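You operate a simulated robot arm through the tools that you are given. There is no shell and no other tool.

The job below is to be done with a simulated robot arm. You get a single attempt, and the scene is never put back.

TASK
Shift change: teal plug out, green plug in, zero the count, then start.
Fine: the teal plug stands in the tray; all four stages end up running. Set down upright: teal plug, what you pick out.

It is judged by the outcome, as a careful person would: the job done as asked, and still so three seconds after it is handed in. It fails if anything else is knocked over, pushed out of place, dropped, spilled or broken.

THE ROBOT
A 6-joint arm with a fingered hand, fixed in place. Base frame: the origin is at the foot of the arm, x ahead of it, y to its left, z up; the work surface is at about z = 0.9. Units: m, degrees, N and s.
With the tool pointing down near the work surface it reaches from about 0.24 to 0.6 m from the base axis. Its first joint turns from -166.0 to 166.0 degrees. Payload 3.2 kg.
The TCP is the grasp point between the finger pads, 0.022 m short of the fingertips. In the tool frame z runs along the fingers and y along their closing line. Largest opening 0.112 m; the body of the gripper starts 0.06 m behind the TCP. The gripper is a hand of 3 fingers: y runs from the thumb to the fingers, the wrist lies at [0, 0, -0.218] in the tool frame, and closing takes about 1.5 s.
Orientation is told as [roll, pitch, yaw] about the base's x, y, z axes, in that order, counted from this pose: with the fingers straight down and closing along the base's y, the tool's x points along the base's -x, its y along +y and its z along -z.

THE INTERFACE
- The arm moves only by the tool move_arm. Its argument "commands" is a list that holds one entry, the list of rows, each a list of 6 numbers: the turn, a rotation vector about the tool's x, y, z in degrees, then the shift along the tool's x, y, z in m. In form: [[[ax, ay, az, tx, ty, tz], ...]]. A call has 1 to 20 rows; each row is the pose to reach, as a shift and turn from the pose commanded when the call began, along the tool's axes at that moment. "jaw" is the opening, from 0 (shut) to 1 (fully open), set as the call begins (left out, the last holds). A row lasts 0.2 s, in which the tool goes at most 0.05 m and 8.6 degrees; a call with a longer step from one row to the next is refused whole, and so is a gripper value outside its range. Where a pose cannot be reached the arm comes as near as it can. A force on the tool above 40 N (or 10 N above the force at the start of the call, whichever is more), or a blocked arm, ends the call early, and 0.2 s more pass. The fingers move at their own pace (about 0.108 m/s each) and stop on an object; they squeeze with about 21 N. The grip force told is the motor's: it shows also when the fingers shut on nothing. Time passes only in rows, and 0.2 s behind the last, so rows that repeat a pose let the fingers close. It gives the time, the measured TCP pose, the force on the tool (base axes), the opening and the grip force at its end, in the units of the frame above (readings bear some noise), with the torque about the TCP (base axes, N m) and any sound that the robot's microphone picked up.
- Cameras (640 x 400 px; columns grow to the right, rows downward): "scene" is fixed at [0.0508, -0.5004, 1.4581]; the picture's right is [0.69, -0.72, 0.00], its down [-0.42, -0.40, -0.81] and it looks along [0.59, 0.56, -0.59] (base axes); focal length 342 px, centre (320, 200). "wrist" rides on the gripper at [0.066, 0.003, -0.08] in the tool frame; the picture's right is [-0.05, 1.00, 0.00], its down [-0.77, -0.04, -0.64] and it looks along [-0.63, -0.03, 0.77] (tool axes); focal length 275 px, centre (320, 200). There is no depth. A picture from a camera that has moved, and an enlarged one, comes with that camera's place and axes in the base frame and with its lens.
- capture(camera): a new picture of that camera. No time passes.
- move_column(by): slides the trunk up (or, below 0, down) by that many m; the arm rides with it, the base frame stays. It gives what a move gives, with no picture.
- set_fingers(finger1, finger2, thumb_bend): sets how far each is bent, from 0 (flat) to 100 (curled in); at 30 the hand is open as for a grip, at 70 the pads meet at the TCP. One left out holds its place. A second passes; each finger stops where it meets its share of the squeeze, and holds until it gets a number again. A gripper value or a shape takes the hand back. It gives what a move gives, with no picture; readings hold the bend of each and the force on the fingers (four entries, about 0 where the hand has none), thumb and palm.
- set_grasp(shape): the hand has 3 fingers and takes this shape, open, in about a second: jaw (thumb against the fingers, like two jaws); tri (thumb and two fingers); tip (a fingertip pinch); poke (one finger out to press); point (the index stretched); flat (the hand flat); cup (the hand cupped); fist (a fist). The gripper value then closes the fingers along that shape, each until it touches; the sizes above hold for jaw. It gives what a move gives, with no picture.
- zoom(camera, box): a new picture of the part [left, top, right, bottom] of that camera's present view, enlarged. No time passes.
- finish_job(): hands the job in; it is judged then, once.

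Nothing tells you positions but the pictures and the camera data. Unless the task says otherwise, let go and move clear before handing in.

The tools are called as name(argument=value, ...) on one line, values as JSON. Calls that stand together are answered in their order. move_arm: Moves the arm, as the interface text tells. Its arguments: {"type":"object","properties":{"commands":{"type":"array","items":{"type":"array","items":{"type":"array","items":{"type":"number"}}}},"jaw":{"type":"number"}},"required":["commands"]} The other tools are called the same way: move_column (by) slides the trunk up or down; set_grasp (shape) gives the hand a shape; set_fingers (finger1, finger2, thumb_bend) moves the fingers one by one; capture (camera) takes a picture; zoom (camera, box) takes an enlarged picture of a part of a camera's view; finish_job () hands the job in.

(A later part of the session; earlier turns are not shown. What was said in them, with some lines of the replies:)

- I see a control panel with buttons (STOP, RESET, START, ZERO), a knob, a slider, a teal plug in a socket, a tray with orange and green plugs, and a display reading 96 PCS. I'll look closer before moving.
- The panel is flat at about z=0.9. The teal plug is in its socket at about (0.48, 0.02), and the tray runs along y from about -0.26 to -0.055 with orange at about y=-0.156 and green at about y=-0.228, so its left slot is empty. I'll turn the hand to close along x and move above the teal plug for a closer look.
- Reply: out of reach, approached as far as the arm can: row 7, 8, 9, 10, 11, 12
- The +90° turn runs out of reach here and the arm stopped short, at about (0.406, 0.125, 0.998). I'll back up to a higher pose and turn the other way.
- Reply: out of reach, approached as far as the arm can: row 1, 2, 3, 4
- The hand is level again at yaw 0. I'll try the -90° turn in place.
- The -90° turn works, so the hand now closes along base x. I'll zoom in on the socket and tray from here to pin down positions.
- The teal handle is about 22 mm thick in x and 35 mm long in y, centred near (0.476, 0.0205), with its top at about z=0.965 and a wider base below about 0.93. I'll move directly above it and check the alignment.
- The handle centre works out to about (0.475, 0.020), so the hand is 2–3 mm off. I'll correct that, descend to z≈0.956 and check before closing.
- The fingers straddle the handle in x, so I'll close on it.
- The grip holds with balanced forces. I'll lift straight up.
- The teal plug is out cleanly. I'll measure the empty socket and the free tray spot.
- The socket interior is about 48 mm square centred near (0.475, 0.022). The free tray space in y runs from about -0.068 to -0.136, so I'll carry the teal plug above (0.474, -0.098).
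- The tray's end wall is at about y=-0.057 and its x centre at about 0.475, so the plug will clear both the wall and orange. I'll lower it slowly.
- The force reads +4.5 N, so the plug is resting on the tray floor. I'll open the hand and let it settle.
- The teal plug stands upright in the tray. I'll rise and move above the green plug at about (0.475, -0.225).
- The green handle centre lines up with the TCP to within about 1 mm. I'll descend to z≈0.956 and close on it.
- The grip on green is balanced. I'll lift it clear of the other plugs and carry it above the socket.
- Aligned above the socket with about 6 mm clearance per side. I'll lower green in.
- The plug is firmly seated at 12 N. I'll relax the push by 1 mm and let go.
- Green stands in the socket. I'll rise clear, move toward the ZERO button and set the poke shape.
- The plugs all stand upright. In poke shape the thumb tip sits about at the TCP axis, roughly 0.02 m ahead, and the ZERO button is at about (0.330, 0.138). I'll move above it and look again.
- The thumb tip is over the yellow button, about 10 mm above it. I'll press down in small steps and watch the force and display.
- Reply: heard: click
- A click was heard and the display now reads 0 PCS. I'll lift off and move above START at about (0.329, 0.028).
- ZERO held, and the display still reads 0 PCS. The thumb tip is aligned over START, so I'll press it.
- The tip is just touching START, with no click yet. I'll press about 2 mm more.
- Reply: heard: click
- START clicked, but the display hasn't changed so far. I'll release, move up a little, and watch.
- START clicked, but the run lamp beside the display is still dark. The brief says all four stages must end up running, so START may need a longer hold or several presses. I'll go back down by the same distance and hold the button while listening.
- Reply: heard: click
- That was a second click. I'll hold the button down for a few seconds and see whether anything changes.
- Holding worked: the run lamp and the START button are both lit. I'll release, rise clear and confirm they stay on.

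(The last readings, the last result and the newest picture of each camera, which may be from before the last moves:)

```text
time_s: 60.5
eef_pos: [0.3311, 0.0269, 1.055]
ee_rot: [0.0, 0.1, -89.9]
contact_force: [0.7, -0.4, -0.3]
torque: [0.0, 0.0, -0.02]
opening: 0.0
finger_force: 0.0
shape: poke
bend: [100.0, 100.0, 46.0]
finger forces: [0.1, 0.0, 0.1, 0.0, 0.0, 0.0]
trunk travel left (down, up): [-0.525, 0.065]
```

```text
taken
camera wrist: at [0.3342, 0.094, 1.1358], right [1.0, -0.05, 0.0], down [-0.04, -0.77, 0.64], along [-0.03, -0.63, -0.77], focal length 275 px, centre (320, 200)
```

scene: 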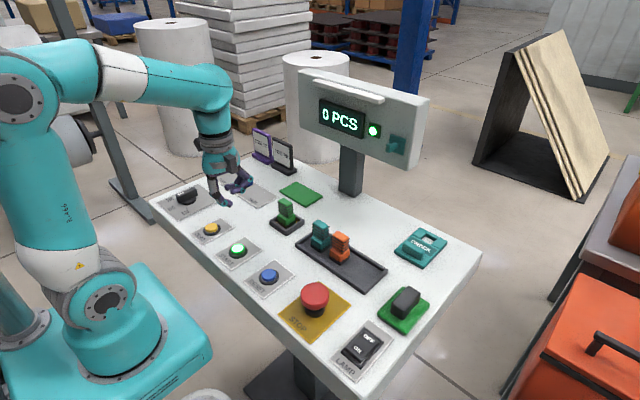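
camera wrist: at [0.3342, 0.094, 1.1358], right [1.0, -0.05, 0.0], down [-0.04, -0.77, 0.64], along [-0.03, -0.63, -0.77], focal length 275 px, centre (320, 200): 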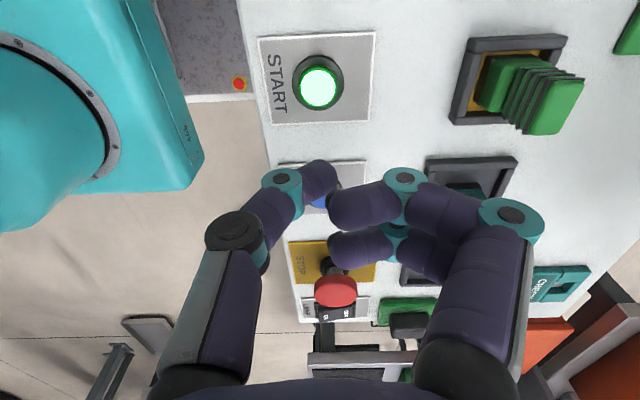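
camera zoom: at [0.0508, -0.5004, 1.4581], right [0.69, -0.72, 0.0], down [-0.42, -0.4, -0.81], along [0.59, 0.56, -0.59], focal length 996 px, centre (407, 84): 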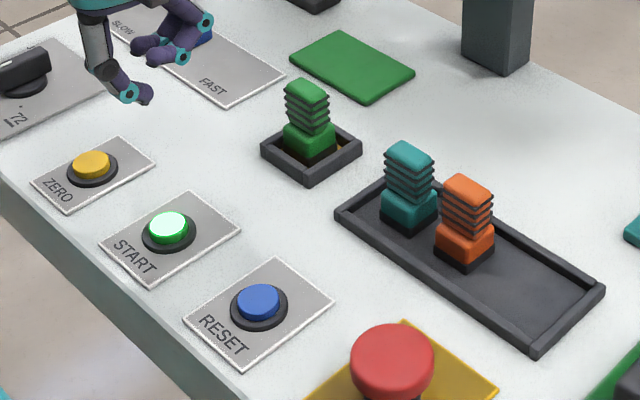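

The lamp stays on after release. I'll raise the arm well clear, wait a few more seconds, and check the dial, slider and everything else.

move_arm(commands=[[[0, 0, 0, 0.005, 0, -0.03], [0, 0, 0, 0.01, 0, -0.06], [0, 0, 0, 0.02, 0, -0.09], [0, 0, 0, 0.02, 0, -0.12], [0, 0, 0, 0.02, 0, -0.13], [0, 0, 0, 0.02, 0, -0.13], [0, 0, 0, 0.02, 0, -0.13], [0, 0, 0, 0.02, 0, -0.13], [0, 0, 0, 0.02, 0, -0.13], [0, 0, 0, 0.02, 0, -0.13], [0, 0, 0, 0.02, 0, -0.13], [0, 0, 0, 0.02, 0, -0.13], [0, 0, 0, 0.02, 0, -0.13], [0, 0, 0, 0.02, 0, -0.13], [0, 0, 0, 0.02, 0, -0.13]]])

capture(camera="scene")

zoom(camera="scene", box=[140, 120, 340, 245])

zoom(camera="scene", box=[300, 80, 420, 170])

zoom(camera="scene", box=[260, 180, 460, 305])

```text
time_s: 63.7
eef_pos: [0.331, 0.0482, 1.185]
ee_rot: [0.1, 0.0, -89.8]
contact_force: [1.5, 0.0, -0.2]
torque: [-0.02, 0.0, -0.01]
opening: 0.0001
finger_force: 0.0
shape: poke
bend: [100.0, 100.0, 46.0]
finger forces: [0.0, 0.0, 0.0, 0.0, 0.0, 0.0]
trunk travel left (down, up): [-0.525, 0.065]
```

```text
taken
```

scene: 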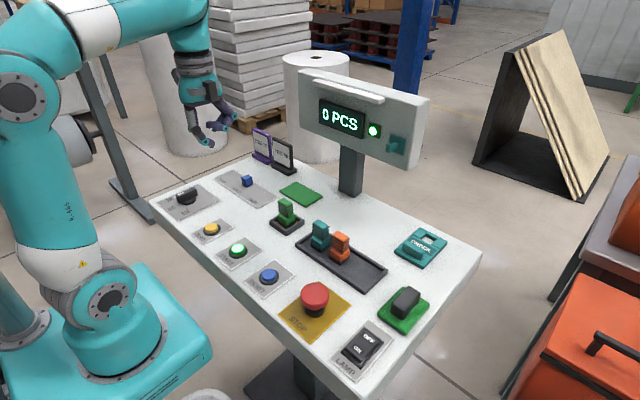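

```text
3.20 times, centred on (240, 182) of scene
camera zoom: at [0.0508, -0.5004, 1.4581], right [0.69, -0.72, 0.0], down [-0.42, -0.4, -0.81], along [0.59, 0.56, -0.59], focal length 1096 px, centre (576, 256)
```

zoom: 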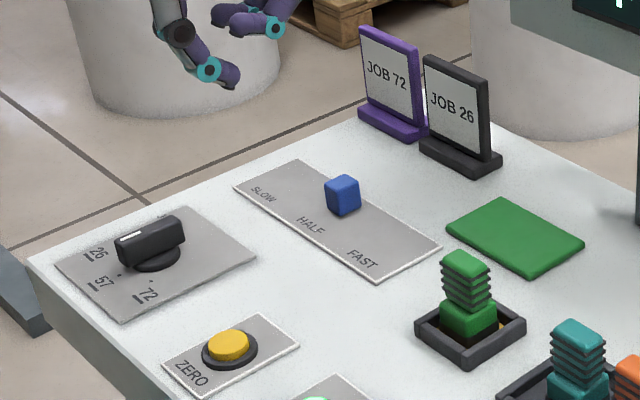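

```text
4.44 times, centred on (360, 125) of scene
camera zoom: at [0.0508, -0.5004, 1.4581], right [0.69, -0.72, 0.0], down [-0.42, -0.4, -0.81], along [0.59, 0.56, -0.59], focal length 1522 px, centre (142, 533)
```

zoom: 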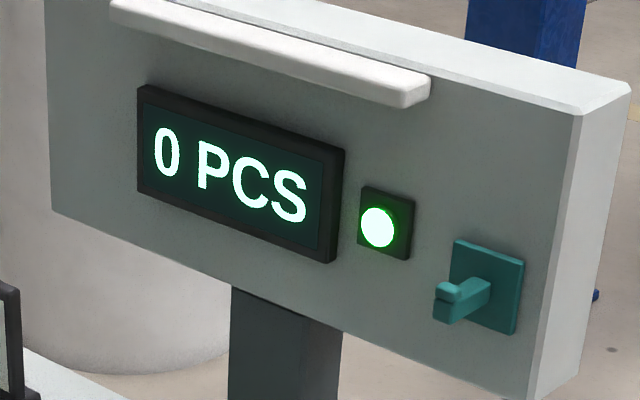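

```text
3.20 times, centred on (360, 242) of scene
camera zoom: at [0.0508, -0.5004, 1.4581], right [0.69, -0.72, 0.0], down [-0.42, -0.4, -0.81], along [0.59, 0.56, -0.59], focal length 1096 px, centre (192, 64)
```

zoom: 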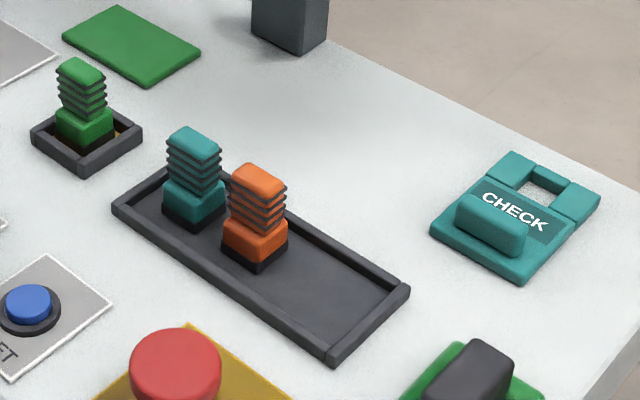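

Green is in the socket, teal stands upright in the tray, and the display reads 0 PCS with the run lamp and START lit for over five seconds. Nothing else has moved and the arm is clear, so I'm handing in.

finish_job()

```text
The job is handed in.
```

The shift change is done and handed in. The teal plug stands upright in the tray, the green plug is in the socket, the count reads 0 PCS, and the run lamp and START button are lit.

- **START:** the first short press clicked but did nothing. On the second press I held it for about three seconds, and the lamp came on and stayed on.
- **Four stages:** the panel has no indicator for individual stages. I took the run lamp as the sign that all four are running and couldn't check them one by one.
- **Everything else:** the pictures show the orange plug, dial, slider and job cards where they were. I didn't press RESET, STOP or the lamp switch.
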